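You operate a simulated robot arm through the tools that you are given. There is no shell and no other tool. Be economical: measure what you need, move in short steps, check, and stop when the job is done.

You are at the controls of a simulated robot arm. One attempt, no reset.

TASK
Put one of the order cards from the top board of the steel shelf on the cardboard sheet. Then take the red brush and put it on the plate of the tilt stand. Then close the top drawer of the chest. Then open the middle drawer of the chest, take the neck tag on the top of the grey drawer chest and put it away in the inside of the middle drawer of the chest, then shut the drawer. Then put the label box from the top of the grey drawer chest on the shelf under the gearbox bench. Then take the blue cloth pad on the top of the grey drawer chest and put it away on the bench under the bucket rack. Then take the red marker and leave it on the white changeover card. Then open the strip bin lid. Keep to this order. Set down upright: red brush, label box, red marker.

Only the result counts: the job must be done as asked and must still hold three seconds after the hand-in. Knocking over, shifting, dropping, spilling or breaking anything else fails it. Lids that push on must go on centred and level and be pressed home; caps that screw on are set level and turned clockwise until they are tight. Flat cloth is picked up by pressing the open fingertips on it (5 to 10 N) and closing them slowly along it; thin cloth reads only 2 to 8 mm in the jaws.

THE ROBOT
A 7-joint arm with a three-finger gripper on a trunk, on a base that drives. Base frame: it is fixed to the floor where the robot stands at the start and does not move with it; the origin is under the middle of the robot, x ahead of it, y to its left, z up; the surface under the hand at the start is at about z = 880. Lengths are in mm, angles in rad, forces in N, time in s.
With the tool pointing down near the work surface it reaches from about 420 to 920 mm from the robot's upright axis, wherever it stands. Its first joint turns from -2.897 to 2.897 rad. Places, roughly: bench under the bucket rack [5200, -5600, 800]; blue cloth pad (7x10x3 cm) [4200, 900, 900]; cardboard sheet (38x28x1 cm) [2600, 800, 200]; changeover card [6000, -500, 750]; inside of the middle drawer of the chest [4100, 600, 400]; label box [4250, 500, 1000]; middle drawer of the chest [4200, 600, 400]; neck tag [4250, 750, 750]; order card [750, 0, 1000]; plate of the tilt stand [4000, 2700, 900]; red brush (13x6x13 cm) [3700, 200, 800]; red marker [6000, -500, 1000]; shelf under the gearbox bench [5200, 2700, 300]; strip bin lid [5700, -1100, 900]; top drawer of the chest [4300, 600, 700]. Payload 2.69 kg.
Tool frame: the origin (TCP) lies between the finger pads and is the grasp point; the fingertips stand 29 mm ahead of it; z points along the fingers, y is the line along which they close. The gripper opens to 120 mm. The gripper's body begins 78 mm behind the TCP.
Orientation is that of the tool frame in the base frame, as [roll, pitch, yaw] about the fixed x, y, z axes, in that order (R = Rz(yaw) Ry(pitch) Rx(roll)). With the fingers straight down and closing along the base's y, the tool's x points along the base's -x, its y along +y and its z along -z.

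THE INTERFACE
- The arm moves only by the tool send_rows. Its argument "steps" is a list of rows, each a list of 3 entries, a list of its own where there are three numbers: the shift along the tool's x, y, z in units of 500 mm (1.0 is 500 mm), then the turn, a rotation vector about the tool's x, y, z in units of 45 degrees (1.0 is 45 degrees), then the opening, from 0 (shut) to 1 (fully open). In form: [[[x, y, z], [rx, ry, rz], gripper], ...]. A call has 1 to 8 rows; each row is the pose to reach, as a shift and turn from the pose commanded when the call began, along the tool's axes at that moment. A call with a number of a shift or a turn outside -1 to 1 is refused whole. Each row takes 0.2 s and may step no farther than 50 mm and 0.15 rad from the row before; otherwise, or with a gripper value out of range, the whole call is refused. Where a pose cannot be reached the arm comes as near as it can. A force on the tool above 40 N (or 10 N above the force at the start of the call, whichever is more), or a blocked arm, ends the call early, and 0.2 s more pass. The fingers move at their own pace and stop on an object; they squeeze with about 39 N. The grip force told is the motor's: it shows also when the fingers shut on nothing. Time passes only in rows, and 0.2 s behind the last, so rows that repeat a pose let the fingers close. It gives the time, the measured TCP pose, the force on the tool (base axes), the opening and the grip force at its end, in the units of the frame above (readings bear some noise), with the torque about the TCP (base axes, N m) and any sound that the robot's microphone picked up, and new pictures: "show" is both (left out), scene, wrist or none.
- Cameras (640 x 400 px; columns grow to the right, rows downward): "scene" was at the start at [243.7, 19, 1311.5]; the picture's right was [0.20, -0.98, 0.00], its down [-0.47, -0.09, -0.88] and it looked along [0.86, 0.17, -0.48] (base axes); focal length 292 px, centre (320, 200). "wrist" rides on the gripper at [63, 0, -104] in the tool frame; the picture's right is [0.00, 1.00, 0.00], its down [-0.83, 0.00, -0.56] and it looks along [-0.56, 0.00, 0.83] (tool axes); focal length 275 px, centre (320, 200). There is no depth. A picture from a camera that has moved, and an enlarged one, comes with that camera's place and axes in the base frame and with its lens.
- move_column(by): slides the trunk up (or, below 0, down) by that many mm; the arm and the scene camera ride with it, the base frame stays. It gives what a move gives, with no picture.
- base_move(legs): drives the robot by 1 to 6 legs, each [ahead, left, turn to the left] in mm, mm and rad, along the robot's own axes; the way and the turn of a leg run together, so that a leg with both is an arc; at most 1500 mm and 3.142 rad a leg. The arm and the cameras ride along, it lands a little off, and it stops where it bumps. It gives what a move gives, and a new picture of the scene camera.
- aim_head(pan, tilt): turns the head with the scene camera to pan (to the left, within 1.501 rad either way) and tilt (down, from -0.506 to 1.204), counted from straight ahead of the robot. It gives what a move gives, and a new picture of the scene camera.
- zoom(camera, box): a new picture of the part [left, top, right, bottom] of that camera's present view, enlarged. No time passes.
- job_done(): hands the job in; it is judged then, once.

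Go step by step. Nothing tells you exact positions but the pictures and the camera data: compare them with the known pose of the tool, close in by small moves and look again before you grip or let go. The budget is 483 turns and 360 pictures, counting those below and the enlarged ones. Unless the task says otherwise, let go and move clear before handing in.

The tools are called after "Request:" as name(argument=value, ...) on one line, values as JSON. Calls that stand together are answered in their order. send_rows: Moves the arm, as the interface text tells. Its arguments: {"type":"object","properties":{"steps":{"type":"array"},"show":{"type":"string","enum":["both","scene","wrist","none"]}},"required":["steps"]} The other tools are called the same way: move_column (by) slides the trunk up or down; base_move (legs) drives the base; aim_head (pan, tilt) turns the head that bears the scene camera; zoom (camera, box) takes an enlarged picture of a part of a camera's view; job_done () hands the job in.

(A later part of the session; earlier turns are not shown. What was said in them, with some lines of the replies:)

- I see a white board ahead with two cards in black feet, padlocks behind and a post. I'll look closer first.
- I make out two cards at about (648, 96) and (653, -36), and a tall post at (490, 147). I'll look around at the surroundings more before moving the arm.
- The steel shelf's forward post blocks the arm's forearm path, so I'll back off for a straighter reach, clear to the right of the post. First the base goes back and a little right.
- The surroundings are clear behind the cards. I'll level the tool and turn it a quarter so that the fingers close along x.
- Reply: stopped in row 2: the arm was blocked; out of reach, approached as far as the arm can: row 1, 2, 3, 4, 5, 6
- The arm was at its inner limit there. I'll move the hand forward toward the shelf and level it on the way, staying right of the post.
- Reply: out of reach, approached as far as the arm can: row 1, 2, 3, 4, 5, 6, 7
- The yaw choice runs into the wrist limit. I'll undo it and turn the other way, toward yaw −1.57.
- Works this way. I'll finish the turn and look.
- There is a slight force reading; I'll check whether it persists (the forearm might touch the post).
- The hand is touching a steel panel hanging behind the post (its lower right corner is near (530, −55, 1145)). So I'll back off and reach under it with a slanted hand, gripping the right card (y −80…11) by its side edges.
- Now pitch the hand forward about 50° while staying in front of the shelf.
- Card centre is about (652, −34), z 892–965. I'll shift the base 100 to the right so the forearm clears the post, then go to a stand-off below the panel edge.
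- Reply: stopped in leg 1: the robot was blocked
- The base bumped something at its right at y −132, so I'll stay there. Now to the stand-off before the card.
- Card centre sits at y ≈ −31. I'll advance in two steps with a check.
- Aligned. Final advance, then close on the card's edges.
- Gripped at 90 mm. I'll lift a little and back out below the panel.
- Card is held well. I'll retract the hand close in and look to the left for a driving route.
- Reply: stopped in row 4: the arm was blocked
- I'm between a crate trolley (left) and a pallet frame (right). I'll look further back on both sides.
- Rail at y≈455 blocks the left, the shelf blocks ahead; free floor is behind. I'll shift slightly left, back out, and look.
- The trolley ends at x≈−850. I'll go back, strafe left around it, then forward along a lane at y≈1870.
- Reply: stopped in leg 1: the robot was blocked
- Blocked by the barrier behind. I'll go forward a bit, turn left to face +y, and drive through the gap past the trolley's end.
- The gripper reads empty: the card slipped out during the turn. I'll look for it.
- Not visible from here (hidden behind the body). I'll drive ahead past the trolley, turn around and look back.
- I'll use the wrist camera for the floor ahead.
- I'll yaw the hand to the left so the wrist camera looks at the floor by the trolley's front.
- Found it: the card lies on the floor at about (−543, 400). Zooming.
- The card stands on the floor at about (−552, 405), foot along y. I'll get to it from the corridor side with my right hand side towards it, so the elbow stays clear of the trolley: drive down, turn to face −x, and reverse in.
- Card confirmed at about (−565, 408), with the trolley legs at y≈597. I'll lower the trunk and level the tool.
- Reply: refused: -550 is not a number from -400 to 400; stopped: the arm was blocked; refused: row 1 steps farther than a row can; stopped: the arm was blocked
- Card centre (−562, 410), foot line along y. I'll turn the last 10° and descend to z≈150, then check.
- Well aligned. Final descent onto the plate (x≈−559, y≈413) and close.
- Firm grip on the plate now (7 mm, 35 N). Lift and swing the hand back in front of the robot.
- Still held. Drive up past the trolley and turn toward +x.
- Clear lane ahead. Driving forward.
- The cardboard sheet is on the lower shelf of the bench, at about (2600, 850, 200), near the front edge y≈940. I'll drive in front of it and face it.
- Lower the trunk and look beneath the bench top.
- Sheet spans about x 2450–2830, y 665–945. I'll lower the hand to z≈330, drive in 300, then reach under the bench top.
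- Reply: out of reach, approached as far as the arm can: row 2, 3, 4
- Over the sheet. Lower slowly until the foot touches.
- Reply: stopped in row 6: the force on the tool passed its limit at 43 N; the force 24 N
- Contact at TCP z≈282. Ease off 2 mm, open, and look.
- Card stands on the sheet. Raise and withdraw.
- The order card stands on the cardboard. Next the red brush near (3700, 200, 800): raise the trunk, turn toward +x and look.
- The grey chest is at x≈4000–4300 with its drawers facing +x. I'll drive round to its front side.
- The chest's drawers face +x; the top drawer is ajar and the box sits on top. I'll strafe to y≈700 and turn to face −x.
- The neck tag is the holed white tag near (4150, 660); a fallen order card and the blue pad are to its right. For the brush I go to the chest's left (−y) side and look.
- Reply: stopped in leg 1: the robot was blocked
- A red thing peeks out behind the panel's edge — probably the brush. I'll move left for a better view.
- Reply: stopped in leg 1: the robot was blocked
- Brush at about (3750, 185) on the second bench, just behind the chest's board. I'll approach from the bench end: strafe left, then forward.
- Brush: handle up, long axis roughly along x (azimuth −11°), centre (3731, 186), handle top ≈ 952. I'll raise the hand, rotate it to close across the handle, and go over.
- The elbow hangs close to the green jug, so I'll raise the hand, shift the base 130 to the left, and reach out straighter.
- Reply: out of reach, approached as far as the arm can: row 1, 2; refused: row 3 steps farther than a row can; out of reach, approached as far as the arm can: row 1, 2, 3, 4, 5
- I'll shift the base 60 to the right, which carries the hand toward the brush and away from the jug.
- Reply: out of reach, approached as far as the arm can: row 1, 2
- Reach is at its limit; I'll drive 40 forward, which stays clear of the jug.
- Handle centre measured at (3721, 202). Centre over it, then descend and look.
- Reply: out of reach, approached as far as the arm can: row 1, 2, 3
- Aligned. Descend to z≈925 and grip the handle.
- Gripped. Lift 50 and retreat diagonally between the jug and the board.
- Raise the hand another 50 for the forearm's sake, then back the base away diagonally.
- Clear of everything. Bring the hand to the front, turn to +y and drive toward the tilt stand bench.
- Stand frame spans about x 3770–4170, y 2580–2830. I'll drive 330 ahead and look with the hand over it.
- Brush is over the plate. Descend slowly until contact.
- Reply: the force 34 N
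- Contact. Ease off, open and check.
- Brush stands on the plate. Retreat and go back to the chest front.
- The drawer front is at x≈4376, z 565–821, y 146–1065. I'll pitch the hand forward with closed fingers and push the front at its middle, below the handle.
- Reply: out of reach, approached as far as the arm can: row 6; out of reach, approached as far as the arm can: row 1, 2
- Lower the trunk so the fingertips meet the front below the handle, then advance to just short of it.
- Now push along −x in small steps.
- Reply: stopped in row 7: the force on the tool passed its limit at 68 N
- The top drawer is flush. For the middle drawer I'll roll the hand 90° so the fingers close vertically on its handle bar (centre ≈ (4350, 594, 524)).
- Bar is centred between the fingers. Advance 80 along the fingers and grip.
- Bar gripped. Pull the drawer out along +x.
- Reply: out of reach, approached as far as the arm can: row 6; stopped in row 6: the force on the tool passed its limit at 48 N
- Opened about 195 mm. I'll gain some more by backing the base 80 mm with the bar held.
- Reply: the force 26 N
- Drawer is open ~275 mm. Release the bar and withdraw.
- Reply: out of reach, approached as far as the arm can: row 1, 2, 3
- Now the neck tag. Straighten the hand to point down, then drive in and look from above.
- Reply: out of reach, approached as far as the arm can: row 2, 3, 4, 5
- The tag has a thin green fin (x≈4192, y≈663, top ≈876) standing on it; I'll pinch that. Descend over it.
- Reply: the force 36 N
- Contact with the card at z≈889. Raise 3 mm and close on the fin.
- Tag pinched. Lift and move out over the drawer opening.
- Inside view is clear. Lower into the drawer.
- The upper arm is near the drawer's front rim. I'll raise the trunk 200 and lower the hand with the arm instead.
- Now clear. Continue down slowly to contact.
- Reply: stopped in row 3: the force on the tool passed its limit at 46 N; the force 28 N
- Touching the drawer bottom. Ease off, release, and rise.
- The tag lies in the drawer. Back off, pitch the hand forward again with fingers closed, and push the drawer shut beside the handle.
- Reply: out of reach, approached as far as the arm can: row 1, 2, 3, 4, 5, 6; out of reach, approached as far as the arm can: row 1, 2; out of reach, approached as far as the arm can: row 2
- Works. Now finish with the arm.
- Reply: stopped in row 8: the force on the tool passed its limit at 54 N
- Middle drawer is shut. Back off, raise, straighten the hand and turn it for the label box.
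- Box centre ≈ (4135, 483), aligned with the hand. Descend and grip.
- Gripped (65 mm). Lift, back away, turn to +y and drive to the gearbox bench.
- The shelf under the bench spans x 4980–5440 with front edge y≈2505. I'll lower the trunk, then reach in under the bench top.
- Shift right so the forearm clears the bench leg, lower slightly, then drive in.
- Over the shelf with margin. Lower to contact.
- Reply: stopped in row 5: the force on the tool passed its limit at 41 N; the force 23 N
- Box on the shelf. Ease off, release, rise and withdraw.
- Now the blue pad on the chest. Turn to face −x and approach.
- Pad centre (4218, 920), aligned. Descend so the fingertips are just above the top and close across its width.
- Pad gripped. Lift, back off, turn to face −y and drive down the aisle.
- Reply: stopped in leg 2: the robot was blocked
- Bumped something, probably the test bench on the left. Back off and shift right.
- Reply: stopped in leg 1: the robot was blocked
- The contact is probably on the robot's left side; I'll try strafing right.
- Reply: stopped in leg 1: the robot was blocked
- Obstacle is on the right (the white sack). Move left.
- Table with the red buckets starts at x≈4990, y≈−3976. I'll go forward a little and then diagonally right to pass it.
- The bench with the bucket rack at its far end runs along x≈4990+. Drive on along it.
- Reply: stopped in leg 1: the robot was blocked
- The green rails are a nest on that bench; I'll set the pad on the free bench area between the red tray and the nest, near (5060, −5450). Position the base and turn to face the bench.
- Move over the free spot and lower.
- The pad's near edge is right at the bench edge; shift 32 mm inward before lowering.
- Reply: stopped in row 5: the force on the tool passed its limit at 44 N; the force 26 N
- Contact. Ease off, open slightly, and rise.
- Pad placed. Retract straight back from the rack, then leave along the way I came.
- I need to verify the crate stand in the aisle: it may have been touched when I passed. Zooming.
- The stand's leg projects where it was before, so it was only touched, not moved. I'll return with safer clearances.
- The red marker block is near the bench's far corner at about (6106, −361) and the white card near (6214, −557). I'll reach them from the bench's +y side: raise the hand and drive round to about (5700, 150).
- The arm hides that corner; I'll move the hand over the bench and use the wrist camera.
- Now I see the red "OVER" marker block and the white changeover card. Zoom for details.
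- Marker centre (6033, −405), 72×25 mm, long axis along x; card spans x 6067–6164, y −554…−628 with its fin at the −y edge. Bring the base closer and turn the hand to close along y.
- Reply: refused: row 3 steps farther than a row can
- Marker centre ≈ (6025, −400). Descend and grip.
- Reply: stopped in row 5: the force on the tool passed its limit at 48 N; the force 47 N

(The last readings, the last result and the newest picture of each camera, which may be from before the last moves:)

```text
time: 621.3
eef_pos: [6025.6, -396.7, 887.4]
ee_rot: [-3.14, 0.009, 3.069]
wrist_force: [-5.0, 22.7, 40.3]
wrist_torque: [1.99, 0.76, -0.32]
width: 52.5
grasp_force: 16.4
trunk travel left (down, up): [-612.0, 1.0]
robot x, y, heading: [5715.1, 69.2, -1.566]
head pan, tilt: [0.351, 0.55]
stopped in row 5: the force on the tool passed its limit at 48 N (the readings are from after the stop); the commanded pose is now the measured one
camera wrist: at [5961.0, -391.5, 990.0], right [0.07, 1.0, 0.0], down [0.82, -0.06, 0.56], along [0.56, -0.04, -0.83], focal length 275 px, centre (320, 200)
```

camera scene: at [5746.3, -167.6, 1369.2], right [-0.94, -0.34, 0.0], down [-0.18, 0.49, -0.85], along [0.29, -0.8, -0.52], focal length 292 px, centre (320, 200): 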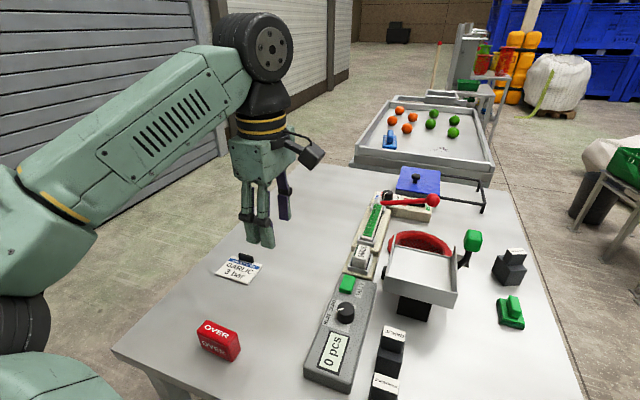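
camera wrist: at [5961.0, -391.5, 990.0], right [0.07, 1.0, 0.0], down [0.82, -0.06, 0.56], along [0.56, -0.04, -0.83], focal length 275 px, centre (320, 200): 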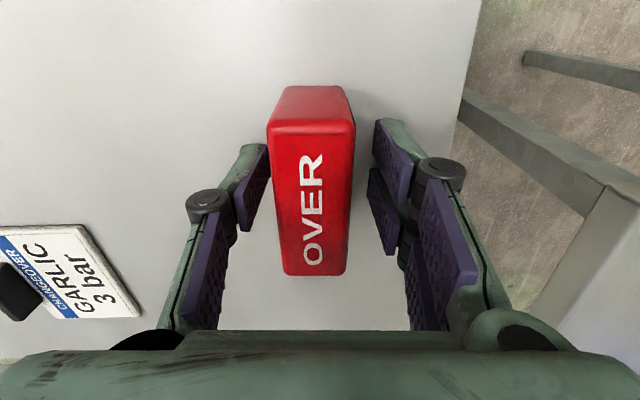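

The fingertips reached the bench (z≈858). Rise 5 mm, then close.

Request:
send_rows(steps=[[[0, 0, -0.012], [0, 0, 0], 0.45], [[0, 0, -0.012], [0, 0, 0], 0.3], [[0, 0, -0.012], [0, 0, 0], 0.15], [[0, 0, -0.012], [0, 0, 0], 0.1], [[0, 0, -0.012], [0, 0, 0], 0.1]], show="wrist")

```text
time: 622.5
eef_pos: [6025.4, -402.4, 889.2]
ee_rot: [-3.136, 0.006, 3.069]
wrist_force: [-0.9, -0.2, -0.1]
wrist_torque: [-0.01, 0.01, 0.01]
width: 27.7
grasp_force: 26.3
trunk travel left (down, up): [-612.0, 1.0]
robot x, y, heading: [5716.0, 67.7, -1.568]
head pan, tilt: [0.351, 0.55]
camera wrist: at [5962.2, -395.8, 991.3], right [0.07, 1.0, 0.0], down [0.83, -0.05, 0.56], along [0.56, -0.04, -0.83], focal length 275 px, centre (320, 200)
```

wrist: 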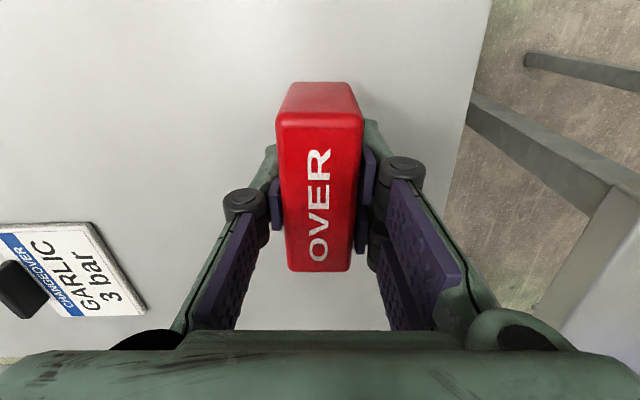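

Gripped. Lift and carry over the card: target (6102, −562).

Request:
send_rows(steps=[[[0, 0, -0.06], [0, 0, 0], 0], [[0, 0, -0.14], [0, 0, 0], 0], [[-0.04, -0.075, -0.14], [0, 0, 0], 0], [[-0.08, -0.15, -0.14], [0, 0, 0], 0], [[-0.12, -0.225, -0.14], [0, 0, 0], 0], [[-0.177, -0.3, -0.14], [0, 0, 0], 0]])

```text
time: 623.9
eef_pos: [6104.6, -557.4, 961.1]
ee_rot: [-3.135, 0.005, 3.07]
wrist_force: [-0.5, 0.4, -1.3]
wrist_torque: [0.0, 0.0, 0.03]
width: 27.2
grasp_force: 39.2
trunk travel left (down, up): [-612.0, 1.0]
robot x, y, heading: [5719.1, 70.9, -1.565]
head pan, tilt: [0.351, 0.55]
camera scene: at [5746.4, -168.1, 1369.0], right [-0.94, -0.34, 0.0], down [-0.18, 0.49, -0.85], along [0.29, -0.8, -0.52], focal length 292 px, centre (320, 200)
camera wrist: at [6040.1, -551.7, 1062.1], right [0.07, 1.0, 0.0], down [0.83, -0.05, 0.56], along [0.56, -0.04, -0.83], focal length 275 px, centre (320, 200)
```

scene: 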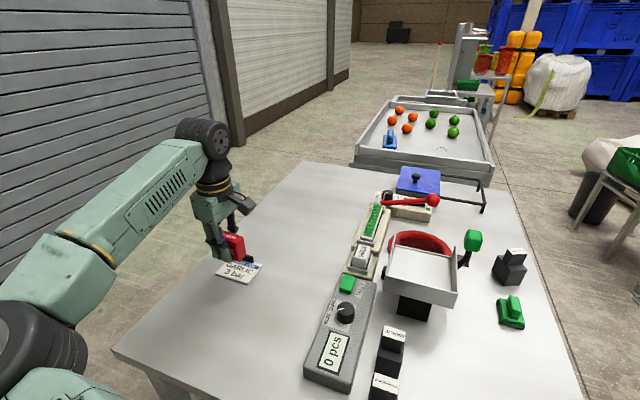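
wrist: 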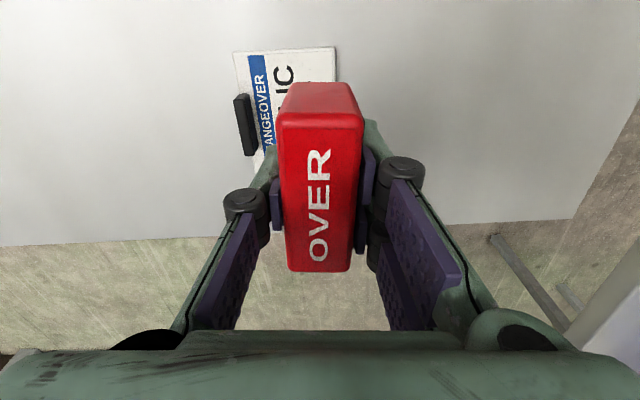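

Fine adjust to y≈−563 and lower to contact.

Request:
send_rows(steps=[[[0.004, -0.0115, 0.06], [0, 0, 0], 0], [[0.004, -0.0115, 0.1], [0, 0, 0], 0], [[0.004, -0.0115, 0.12], [0, 0, 0], 0], [[0.004, -0.0115, 0.13], [0, 0, 0], 0], [[0.004, -0.0115, 0.138], [0, 0, 0], 0], [[0.004, -0.0115, 0.144], [0, 0, 0], 0]], show="wrist")

```text
time: 625.3
eef_pos: [6100.3, -562.9, 894.0]
ee_rot: [-3.128, 0.011, 3.07]
wrist_force: [3.3, -0.5, 36.3]
wrist_torque: [0.09, 0.48, 0.02]
width: 27.4
grasp_force: 39.1
trunk travel left (down, up): [-612.0, 1.0]
robot x, y, heading: [5718.0, 71.0, -1.568]
head pan, tilt: [0.351, 0.55]
camera wrist: at [6036.8, -555.7, 996.2], right [0.07, 1.0, -0.01], down [0.82, -0.05, 0.56], along [0.56, -0.05, -0.83], focal length 275 px, centre (320, 200)
```

wrist: 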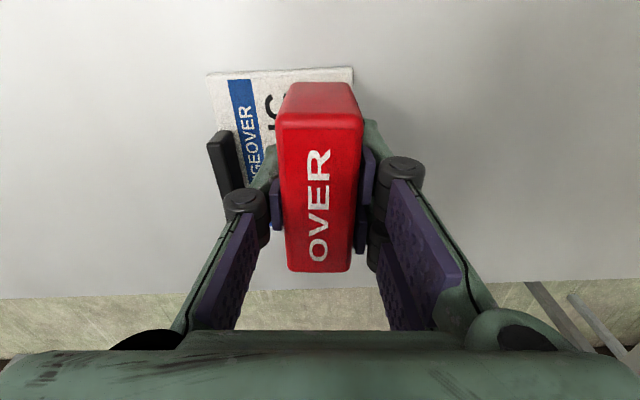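

On the card. Ease off, open just a little, rise.

Request:
send_rows(steps=[[[0, 0, -0.008], [0, 0, 0], 0.1], [[0, 0, -0.008], [0, 0, 0], 0.28], [[0, 0, -0.008], [0, 0, 0], 0.31], [[0, 0, -0.008], [0, 0, 0], 0.31]], show="wrist")

```text
time: 626.3
eef_pos: [6100.8, -561.3, 892.5]
ee_rot: [-3.136, 0.006, 3.068]
wrist_force: [1.2, -2.3, 12.2]
wrist_torque: [-0.13, -0.04, 0.03]
width: 37.6
grasp_force: 0.0
trunk travel left (down, up): [-612.0, 1.0]
robot x, y, heading: [5717.1, 70.5, -1.566]
head pan, tilt: [0.351, 0.55]
camera wrist: at [6036.8, -556.2, 995.4], right [0.07, 1.0, 0.0], down [0.83, -0.05, 0.56], along [0.56, -0.04, -0.83], focal length 275 px, centre (320, 200)
```

wrist: 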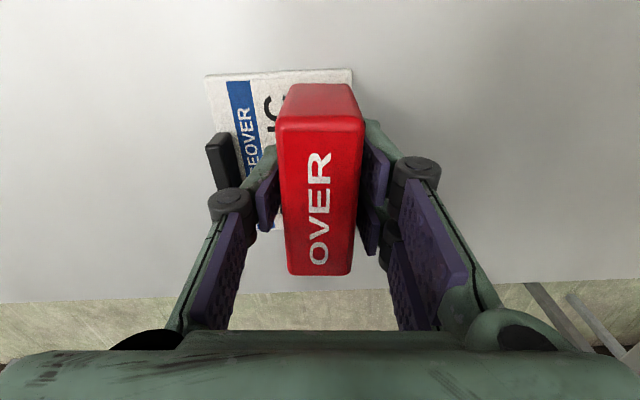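

Request:
send_rows(steps=[[[0, 0, -0.04], [0, 0, 0], 0.31], [[0, 0, -0.12], [0, 0, 0], 0.31], [[0, 0, -0.2], [0, 0, 0], 0.31], [[0, 0, -0.28], [0, 0, 0], 0.31], [[0, 0, -0.36], [0, 0, 0], 0.31]])

Request:
zoom(camera="scene", box=[180, 200, 300, 310])

```text
time: 627.5
eef_pos: [6098.8, -561.2, 1072.2]
ee_rot: [-3.136, 0.005, 3.068]
wrist_force: [-0.2, -0.6, -0.1]
wrist_torque: [0.02, 0.0, -0.01]
width: 37.4
grasp_force: 0.1
trunk travel left (down, up): [-612.0, 1.0]
robot x, y, heading: [5719.6, 73.0, -1.577]
head pan, tilt: [0.351, 0.55]
camera scene: at [5746.0, -167.3, 1369.1], right [-0.94, -0.34, 0.0], down [-0.18, 0.49, -0.85], along [0.29, -0.8, -0.52], focal length 292 px, centre (320, 200)
camera wrist: at [6035.0, -555.7, 1175.4], right [0.07, 1.0, 0.0], down [0.83, -0.05, 0.56], along [0.56, -0.04, -0.83], focal length 275 px, centre (320, 200)
```

scene: 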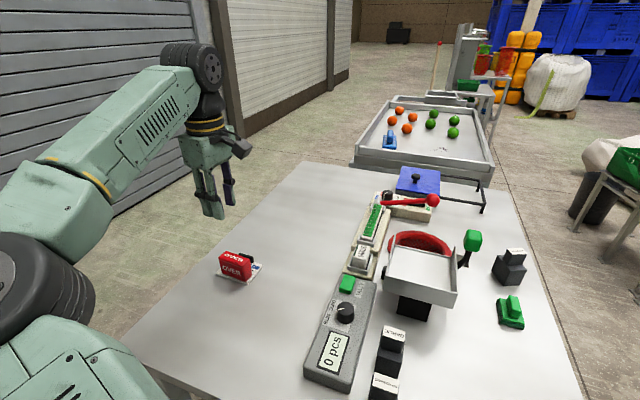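
wrist: 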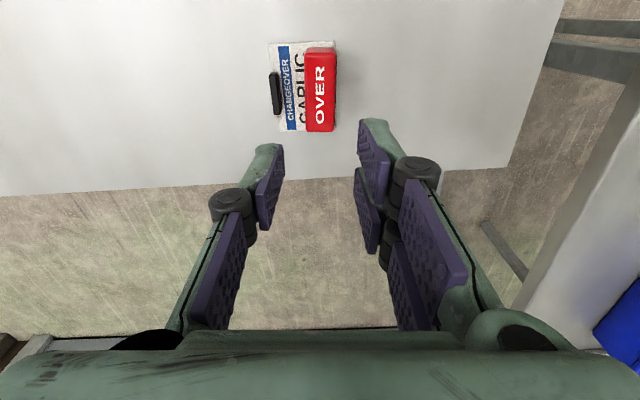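

```text
3.64 times, centred on (240, 255) of scene
camera zoom: at [5746.0, -167.3, 1369.1], right [-0.94, -0.34, 0.0], down [-0.18, 0.49, -0.85], along [0.29, -0.8, -0.52], focal length 1061 px, centre (611, 0)
```

zoom: 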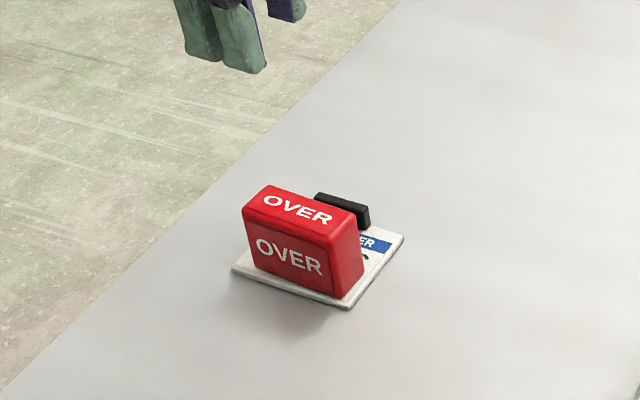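

Marker stands on the card. Last: the strip bin lid (blue with black knob) near (5730, −1090). Zoom on it.

Request:
zoom(camera="scene", box=[360, 140, 510, 240])

```text
4.00 times, centred on (435, 190) of scene
camera zoom: at [5746.0, -167.3, 1369.1], right [-0.94, -0.34, 0.0], down [-0.18, 0.49, -0.85], along [0.29, -0.8, -0.52], focal length 1167 px, centre (-140, 240)
```

zoom: 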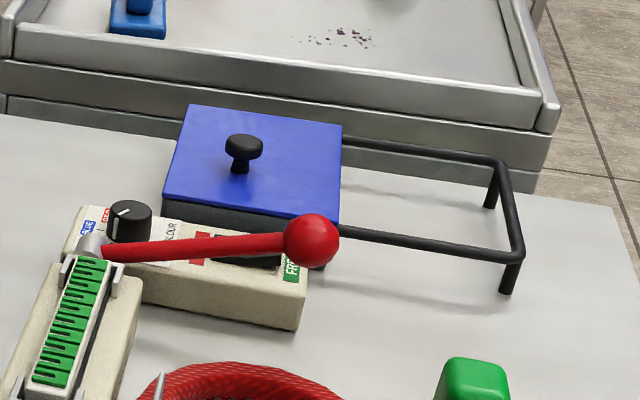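

The lid slides on black rails toward −x (the aisle). I'll back out, bring the hand in, and go to the aisle side facing +x.

Request:
base_move(legs=[[-330, 0, 0], [0, -300, 0]])

Request:
send_rows(steps=[[[0.09, 0, 0], [0, 0, 0], 0.31], [[0.18, 0.01, 0], [0, 0, 0], 0.31], [[0.27, 0.02, 0], [0, 0, 0], 0.31], [[0.36, 0.04, 0], [0, 0, 0], 0.31], [[0.45, 0.06, 0], [0, 0, 0], 0.31], [[0.54, 0.08, 0], [0, 0, 0], 0.31], [[0.63, 0.1, 0], [0, 0, 0], 0.31]], show="none")

Request:
base_move(legs=[[0, -500, 0], [1470, 0, 0], [0, 0, 0.79], [0, 0, 0.78]])

Request:
aim_head(pan=0.0, tilt=0.5)

```text
time: 632.2
eef_pos: [5796.1, -228.6, 1072.7]
ee_rot: [-3.136, 0.004, 3.065]
wrist_force: [0.6, 0.0, 0.3]
wrist_torque: [-0.04, -0.03, 0.01]
width: 37.3
grasp_force: 0.1
trunk travel left (down, up): [-612.0, 1.0]
robot x, y, heading: [5419.7, 408.7, -1.577]
head pan, tilt: [0.351, 0.55]
camera scene: at [5444.6, 167.2, 1369.2], right [-0.94, -0.34, 0.0], down [-0.18, 0.49, -0.85], along [0.29, -0.8, -0.52], focal length 292 px, centre (320, 200)
```

scene: 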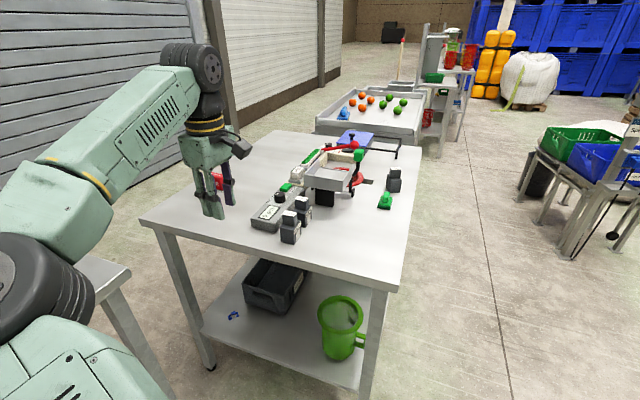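

```text
time: 633.8
eef_pos: [5486.5, -154.7, 1071.0]
ee_rot: [-3.137, 0.004, 3.066]
wrist_force: [-0.2, -0.1, 0.3]
wrist_torque: [0.0, 0.01, 0.01]
width: 37.2
grasp_force: 0.1
trunk travel left (down, up): [-612.0, 1.0]
robot x, y, heading: [5415.7, 405.7, -1.576]
head pan, tilt: [0.351, 0.55]
```

```text
time: 649.3
eef_pos: [5466.3, -1006.9, 1071.4]
ee_rot: [-3.136, 0.004, -1.663]
wrist_force: [0.3, -0.3, -0.7]
wrist_torque: [0.02, -0.02, -0.01]
width: 37.0
grasp_force: 0.0
trunk travel left (down, up): [-612.0, 1.0]
robot x, y, heading: [4904.0, -1067.0, -0.014]
head pan, tilt: [0.351, 0.55]
camera scene: at [5144.1, -1041.4, 1369.2], right [0.32, -0.95, 0.0], down [-0.49, -0.17, -0.85], along [0.81, 0.28, -0.52], focal length 292 px, centre (320, 200)
```

scene: 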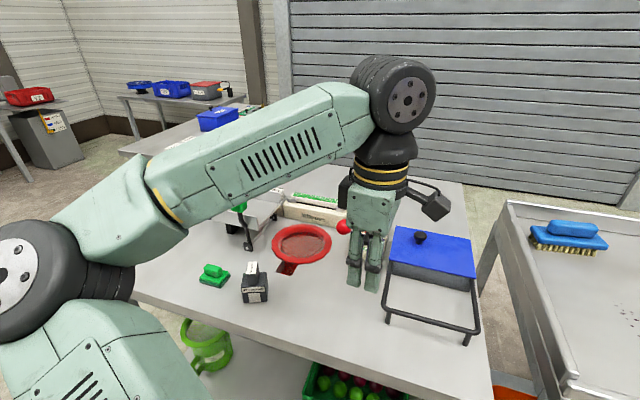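

```text
time: 650.2
eef_pos: [5467.4, -1007.6, 1070.8]
ee_rot: [-3.138, 0.005, -1.664]
wrist_force: [-0.1, 0.4, -0.6]
wrist_torque: [0.01, 0.0, 0.01]
width: 37.2
grasp_force: 0.1
trunk travel left (down, up): [-612.0, 1.0]
robot x, y, heading: [4904.7, -1066.0, -0.019]
head pan, tilt: [0.0, 0.499]
camera scene: at [5150.2, -1072.5, 1373.7], right [-0.02, -1.0, 0.0], down [-0.48, 0.01, -0.88], along [0.88, -0.02, -0.48], focal length 292 px, centre (320, 200)
```

scene: 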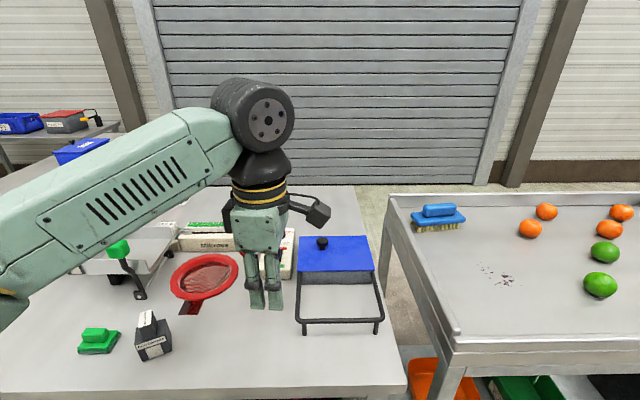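

Request:
zoom(camera="scene", box=[270, 210, 410, 350])

Request:
send_rows(steps=[[[0, 0, 0], [0, 0, 0], 0.31]], show="wrist")

```text
2.86 times, centred on (340, 280) of scene
camera zoom: at [5150.2, -1072.5, 1373.7], right [-0.02, -1.0, 0.0], down [-0.48, 0.01, -0.88], along [0.88, -0.02, -0.48], focal length 834 px, centre (263, -29)
```

zoom: 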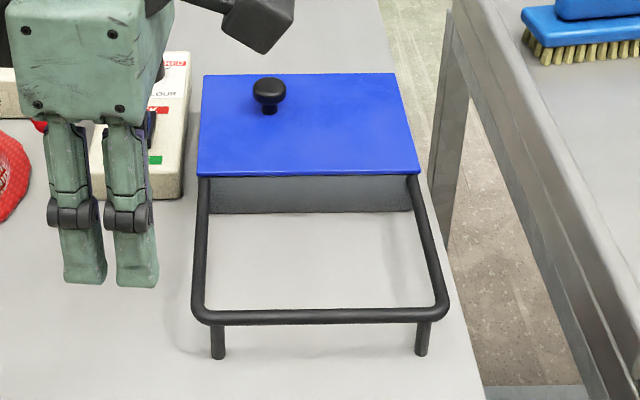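

```text
time: 650.6
eef_pos: [5467.2, -1006.9, 1071.4]
ee_rot: [-3.136, 0.006, -1.666]
wrist_force: [-1.2, -0.2, -0.2]
wrist_torque: [0.01, 0.01, 0.0]
width: 37.2
grasp_force: 0.1
trunk travel left (down, up): [-612.0, 1.0]
robot x, y, heading: [4902.6, -1068.0, -0.024]
head pan, tilt: [0.0, 0.499]
camera wrist: at [5460.1, -1070.0, 1173.3], right [-1.0, 0.09, 0.0], down [0.07, 0.83, 0.56], along [0.05, 0.56, -0.83], focal length 275 px, centre (320, 200)
```

wrist: 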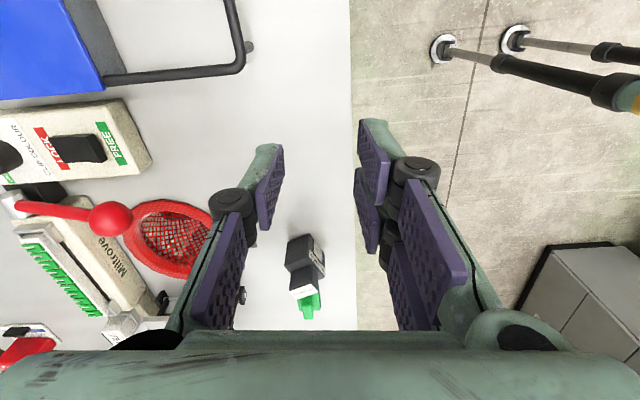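

The lid slides along the U-rail toward −x; knob near (5704, −1090). Move above it and look.

Request:
send_rows(steps=[[[0.02, -0.08, 0], [0, 0, 0], 0.5], [[0.04, -0.16, 0], [0, 0, 0], 0.6], [[0.06, -0.24, 0], [0, 0, 0], 0.6], [[0.08, -0.33, 0], [0, 0, 0], 0.6], [[0.1, -0.41, 0], [0, 0, 0], 0.6], [[0.12, -0.487, 0], [0, 0, 0], 0.6]])

```text
time: 652.0
eef_pos: [5705.7, -1088.9, 1071.3]
ee_rot: [-3.136, 0.006, -1.662]
wrist_force: [0.2, 0.5, -0.1]
wrist_torque: [-0.02, 0.03, 0.03]
width: 71.8
grasp_force: 0.1
trunk travel left (down, up): [-612.0, 1.0]
robot x, y, heading: [4904.2, -1068.5, -0.02]
head pan, tilt: [0.0, 0.499]
camera scene: at [5150.6, -1073.0, 1373.6], right [-0.02, -1.0, 0.0], down [-0.48, 0.01, -0.88], along [0.88, -0.02, -0.48], focal length 292 px, centre (320, 200)
camera wrist: at [5698.2, -1152.1, 1173.7], right [-1.0, 0.09, 0.0], down [0.07, 0.83, 0.56], along [0.05, 0.56, -0.83], focal length 275 px, centre (320, 200)
```

scene: 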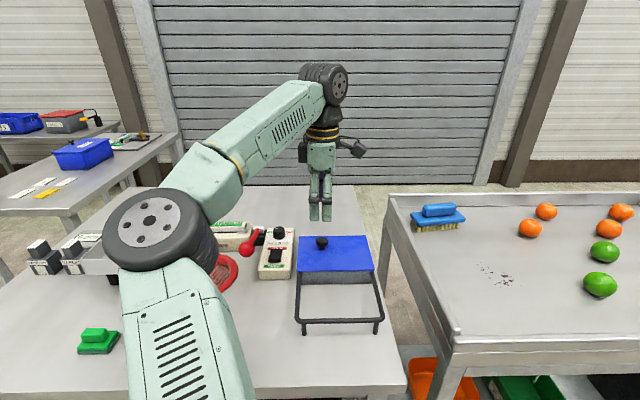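
wrist: 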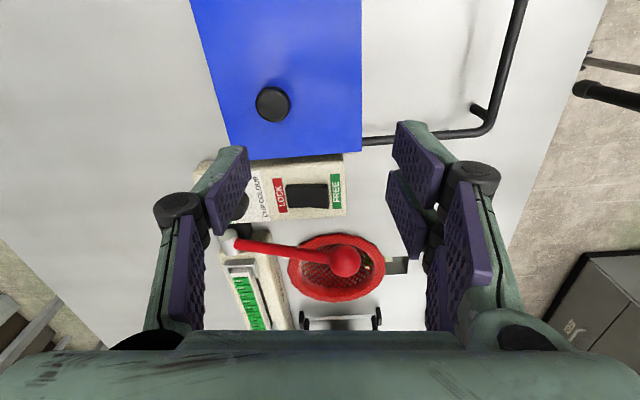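

Refined: knob ≈ (5742, −1091), top ≈ 935. Descend partway and check.

Request:
send_rows(steps=[[[-0.003, -0.04, 0.05], [0, 0, 0], 0.6], [[-0.003, -0.072, 0.12], [0, 0, 0], 0.6], [[-0.003, -0.072, 0.17], [0, 0, 0], 0.6]], show="wrist")

```text
time: 652.8
eef_pos: [5741.3, -1090.1, 986.9]
ee_rot: [-3.136, 0.005, -1.664]
wrist_force: [-0.1, -1.1, 0.0]
wrist_torque: [0.01, 0.02, 0.0]
width: 72.0
grasp_force: 0.0
trunk travel left (down, up): [-612.0, 1.0]
robot x, y, heading: [4903.5, -1069.7, -0.022]
head pan, tilt: [0.0, 0.499]
camera wrist: at [5734.5, -1153.0, 1088.9], right [-1.0, 0.09, -0.01], down [0.07, 0.83, 0.56], along [0.05, 0.56, -0.83], focal length 275 px, centre (320, 200)
```

wrist: 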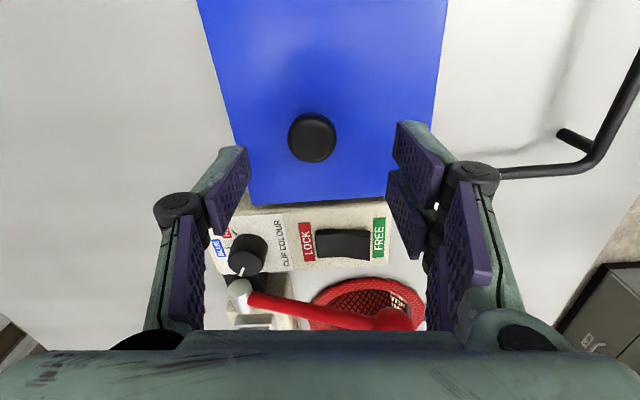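

Request:
send_rows(steps=[[[0.006, -0.006, 0.05], [0, 0, 0], 0.6], [[0.006, -0.006, 0.096], [0, 0, 0], 0.6], [[0.006, -0.006, 0.096], [0, 0, 0], 0.4], [[0.006, -0.006, 0.096], [0, 0, 0], 0.25], [[0.006, -0.006, 0.096], [0, 0, 0], 0.15], [[0.006, -0.006, 0.096], [0, 0, 0], 0.15]], show="wrist")

```text
time: 654.2
eef_pos: [5743.9, -1093.8, 939.8]
ee_rot: [-3.136, 0.005, -1.664]
wrist_force: [0.5, 0.1, -0.2]
wrist_torque: [0.02, -0.02, 0.02]
width: 28.6
grasp_force: 21.7
trunk travel left (down, up): [-612.0, 1.0]
robot x, y, heading: [4904.9, -1068.4, -0.022]
head pan, tilt: [0.0, 0.499]
camera wrist: at [5737.2, -1156.9, 1041.8], right [-1.0, 0.09, 0.0], down [0.07, 0.83, 0.56], along [0.05, 0.56, -0.83], focal length 275 px, centre (320, 200)
```

wrist: 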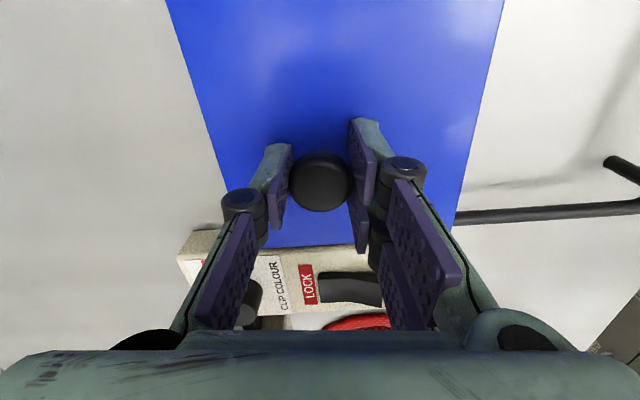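

Knob gripped. Slide it toward −x in small steps.

Request:
send_rows(steps=[[[0.004, 0.04, 0], [0, 0, 0], 0.1], [[0.008, 0.08, 0], [0, 0, 0], 0.1], [[0.012, 0.12, 0], [0, 0, 0], 0.1], [[0.016, 0.16, 0], [0, 0, 0], 0.1], [[0.02, 0.2, 0], [0, 0, 0], 0.1]])

```text
time: 655.4
eef_pos: [5642.8, -1094.4, 938.9]
ee_rot: [-3.138, 0.007, -1.663]
wrist_force: [-0.3, 2.9, 8.0]
wrist_torque: [-0.09, 0.03, -0.13]
width: 27.8
grasp_force: 45.1
trunk travel left (down, up): [-612.0, 1.0]
robot x, y, heading: [4904.8, -1070.2, -0.02]
head pan, tilt: [0.0, 0.499]
camera scene: at [5149.5, -1072.2, 1374.0], right [-0.02, -1.0, 0.0], down [-0.48, 0.01, -0.88], along [0.88, -0.02, -0.48], focal length 292 px, centre (320, 200)
camera wrist: at [5634.7, -1156.9, 1041.7], right [-1.0, 0.09, -0.01], down [0.07, 0.83, 0.56], along [0.05, 0.56, -0.83], focal length 275 px, centre (320, 200)
```

scene: 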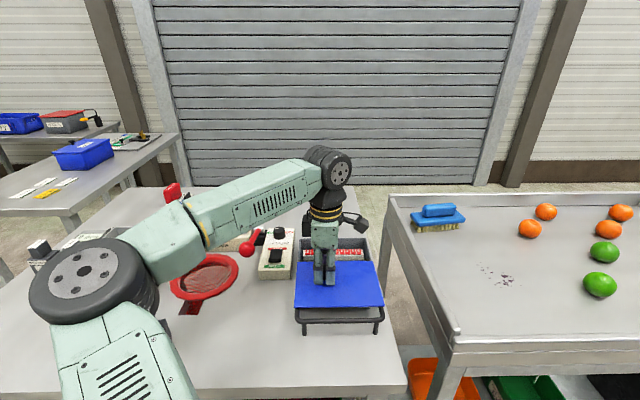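
wrist: 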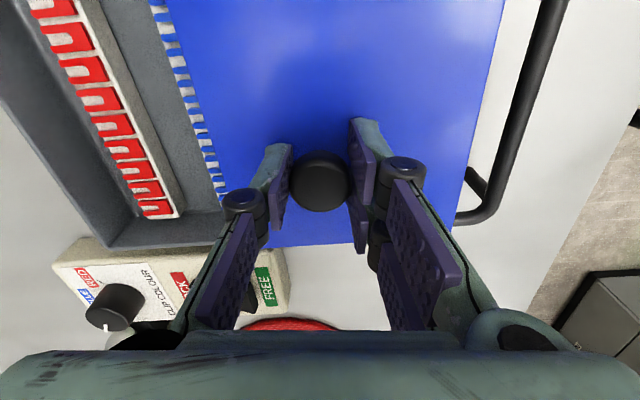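

The lid slides nicely. Continue to the end stop.

Request:
send_rows(steps=[[[0.002, 0.02, 0], [0, 0, 0], 0.1], [[0.004, 0.04, 0], [0, 0, 0], 0.1], [[0.006, 0.06, 0], [0, 0, 0], 0.1], [[0.008, 0.08, 0], [0, 0, 0], 0.1], [[0.01, 0.1, 0], [0, 0, 0], 0.1]])

```text
time: 656.4
eef_pos: [5610.6, -1094.0, 939.0]
ee_rot: [-3.119, 0.004, -1.658]
wrist_force: [11.6, -0.6, -4.2]
wrist_torque: [-0.13, -0.3, -0.18]
width: 28.0
grasp_force: 45.4
trunk travel left (down, up): [-612.0, 1.0]
robot x, y, heading: [4909.0, -1069.9, -0.018]
head pan, tilt: [0.0, 0.499]
stopped in row 5: the force on the tool passed its limit at 48 N (the readings are from after the stop); the commanded pose is now the measured one
camera scene: at [5151.8, -1072.7, 1373.1], right [-0.02, -1.0, 0.0], down [-0.48, 0.01, -0.88], along [0.88, -0.02, -0.48], focal length 292 px, centre (320, 200)
camera wrist: at [5601.3, -1156.7, 1041.4], right [-1.0, 0.08, -0.02], down [0.05, 0.83, 0.56], along [0.06, 0.56, -0.83], focal length 275 px, centre (320, 200)
```

scene: 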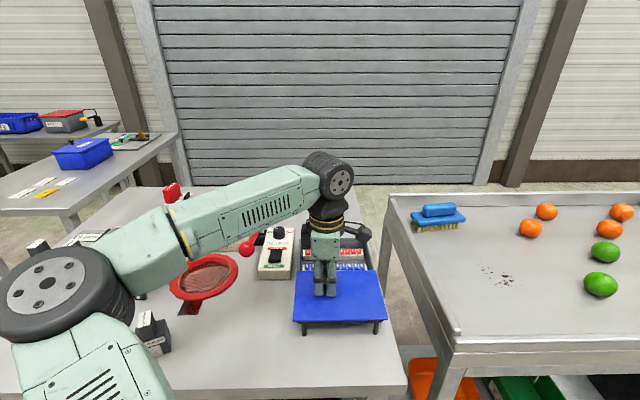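
wrist: 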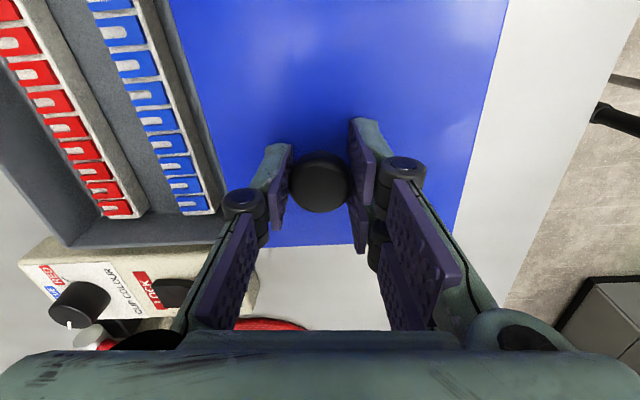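

Lid fully open at its end stop. Release, rise clear and check.

Request:
send_rows(steps=[[[0, -0.003, 0], [0, 0, 0], 0.2], [[0, -0.003, 0], [0, 0, 0], 0.4], [[0, -0.003, 0], [0, 0, 0], 0.5], [[0, -0.003, -0.06], [0, 0, 0], 0.5], [[0, -0.003, -0.14], [0, 0, 0], 0.5], [[0, -0.003, -0.22], [0, 0, 0], 0.5]], show="none")

Request:
base_move(legs=[[-200, 0, 0]])

Request:
zoom(camera="scene", box=[100, 150, 420, 370])

```text
time: 657.8
eef_pos: [5609.0, -1094.4, 1051.2]
ee_rot: [-3.123, 0.005, -1.658]
wrist_force: [-0.3, -0.7, 0.2]
wrist_torque: [0.01, -0.01, -0.03]
width: 59.8
grasp_force: 0.1
trunk travel left (down, up): [-612.0, 1.0]
robot x, y, heading: [4903.6, -1069.1, -0.018]
head pan, tilt: [0.0, 0.499]
```

```text
time: 659.4
eef_pos: [5405.8, -1090.7, 1050.8]
ee_rot: [-3.121, 0.004, -1.659]
wrist_force: [-0.1, 0.2, 1.1]
wrist_torque: [0.0, 0.0, -0.01]
width: 60.0
grasp_force: 0.1
trunk travel left (down, up): [-612.0, 1.0]
robot x, y, heading: [4700.2, -1061.7, -0.021]
head pan, tilt: [0.0, 0.499]
camera scene: at [4948.7, -1068.6, 1373.9], right [-0.02, -1.0, 0.0], down [-0.48, 0.01, -0.88], along [0.88, -0.02, -0.48], focal length 292 px, centre (320, 200)
```

scene: 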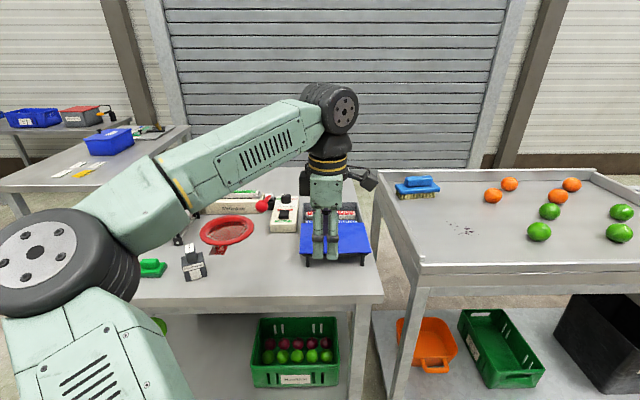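

```text
1.82 times, centred on (260, 260) of scene
camera zoom: at [4948.7, -1068.6, 1373.9], right [-0.02, -1.0, 0.0], down [-0.48, 0.01, -0.88], along [0.88, -0.02, -0.48], focal length 531 px, centre (429, 91)
```

zoom: 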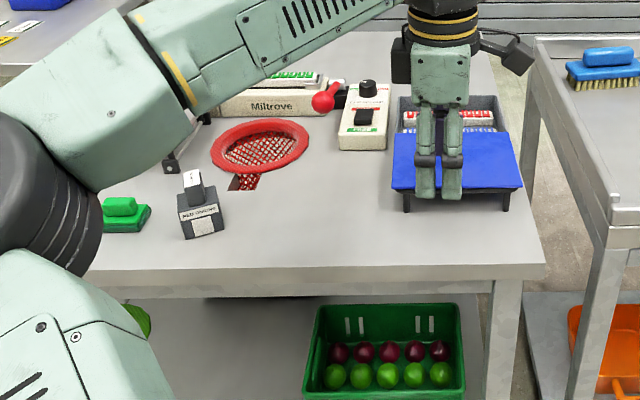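

The strip bin lid is open and the hand is clear, and each step was seen in place when I left it. I'm handing in.

Request:
job_done()

```text
The job is handed in.
```

I did all eight steps in the order given and handed the job in; I have not seen the verdict. The brush, label box and red marker were set down upright.

Some contacts along the way could count against the result:
- **Order card:** it slipped out of the gripper and fell to the floor while I was turning. I picked it up again and stood it on the cardboard sheet.
- **Aisle bumps:** the base was stopped several times by contact, near the crate stand, the black bin and the white sack. The stand still looked to be in its old place. I could not confirm that for the bin or the other things touched.
- **Steel panel:** early on the hand pressed lightly (about 13 N) against the panel over the steel shelf.
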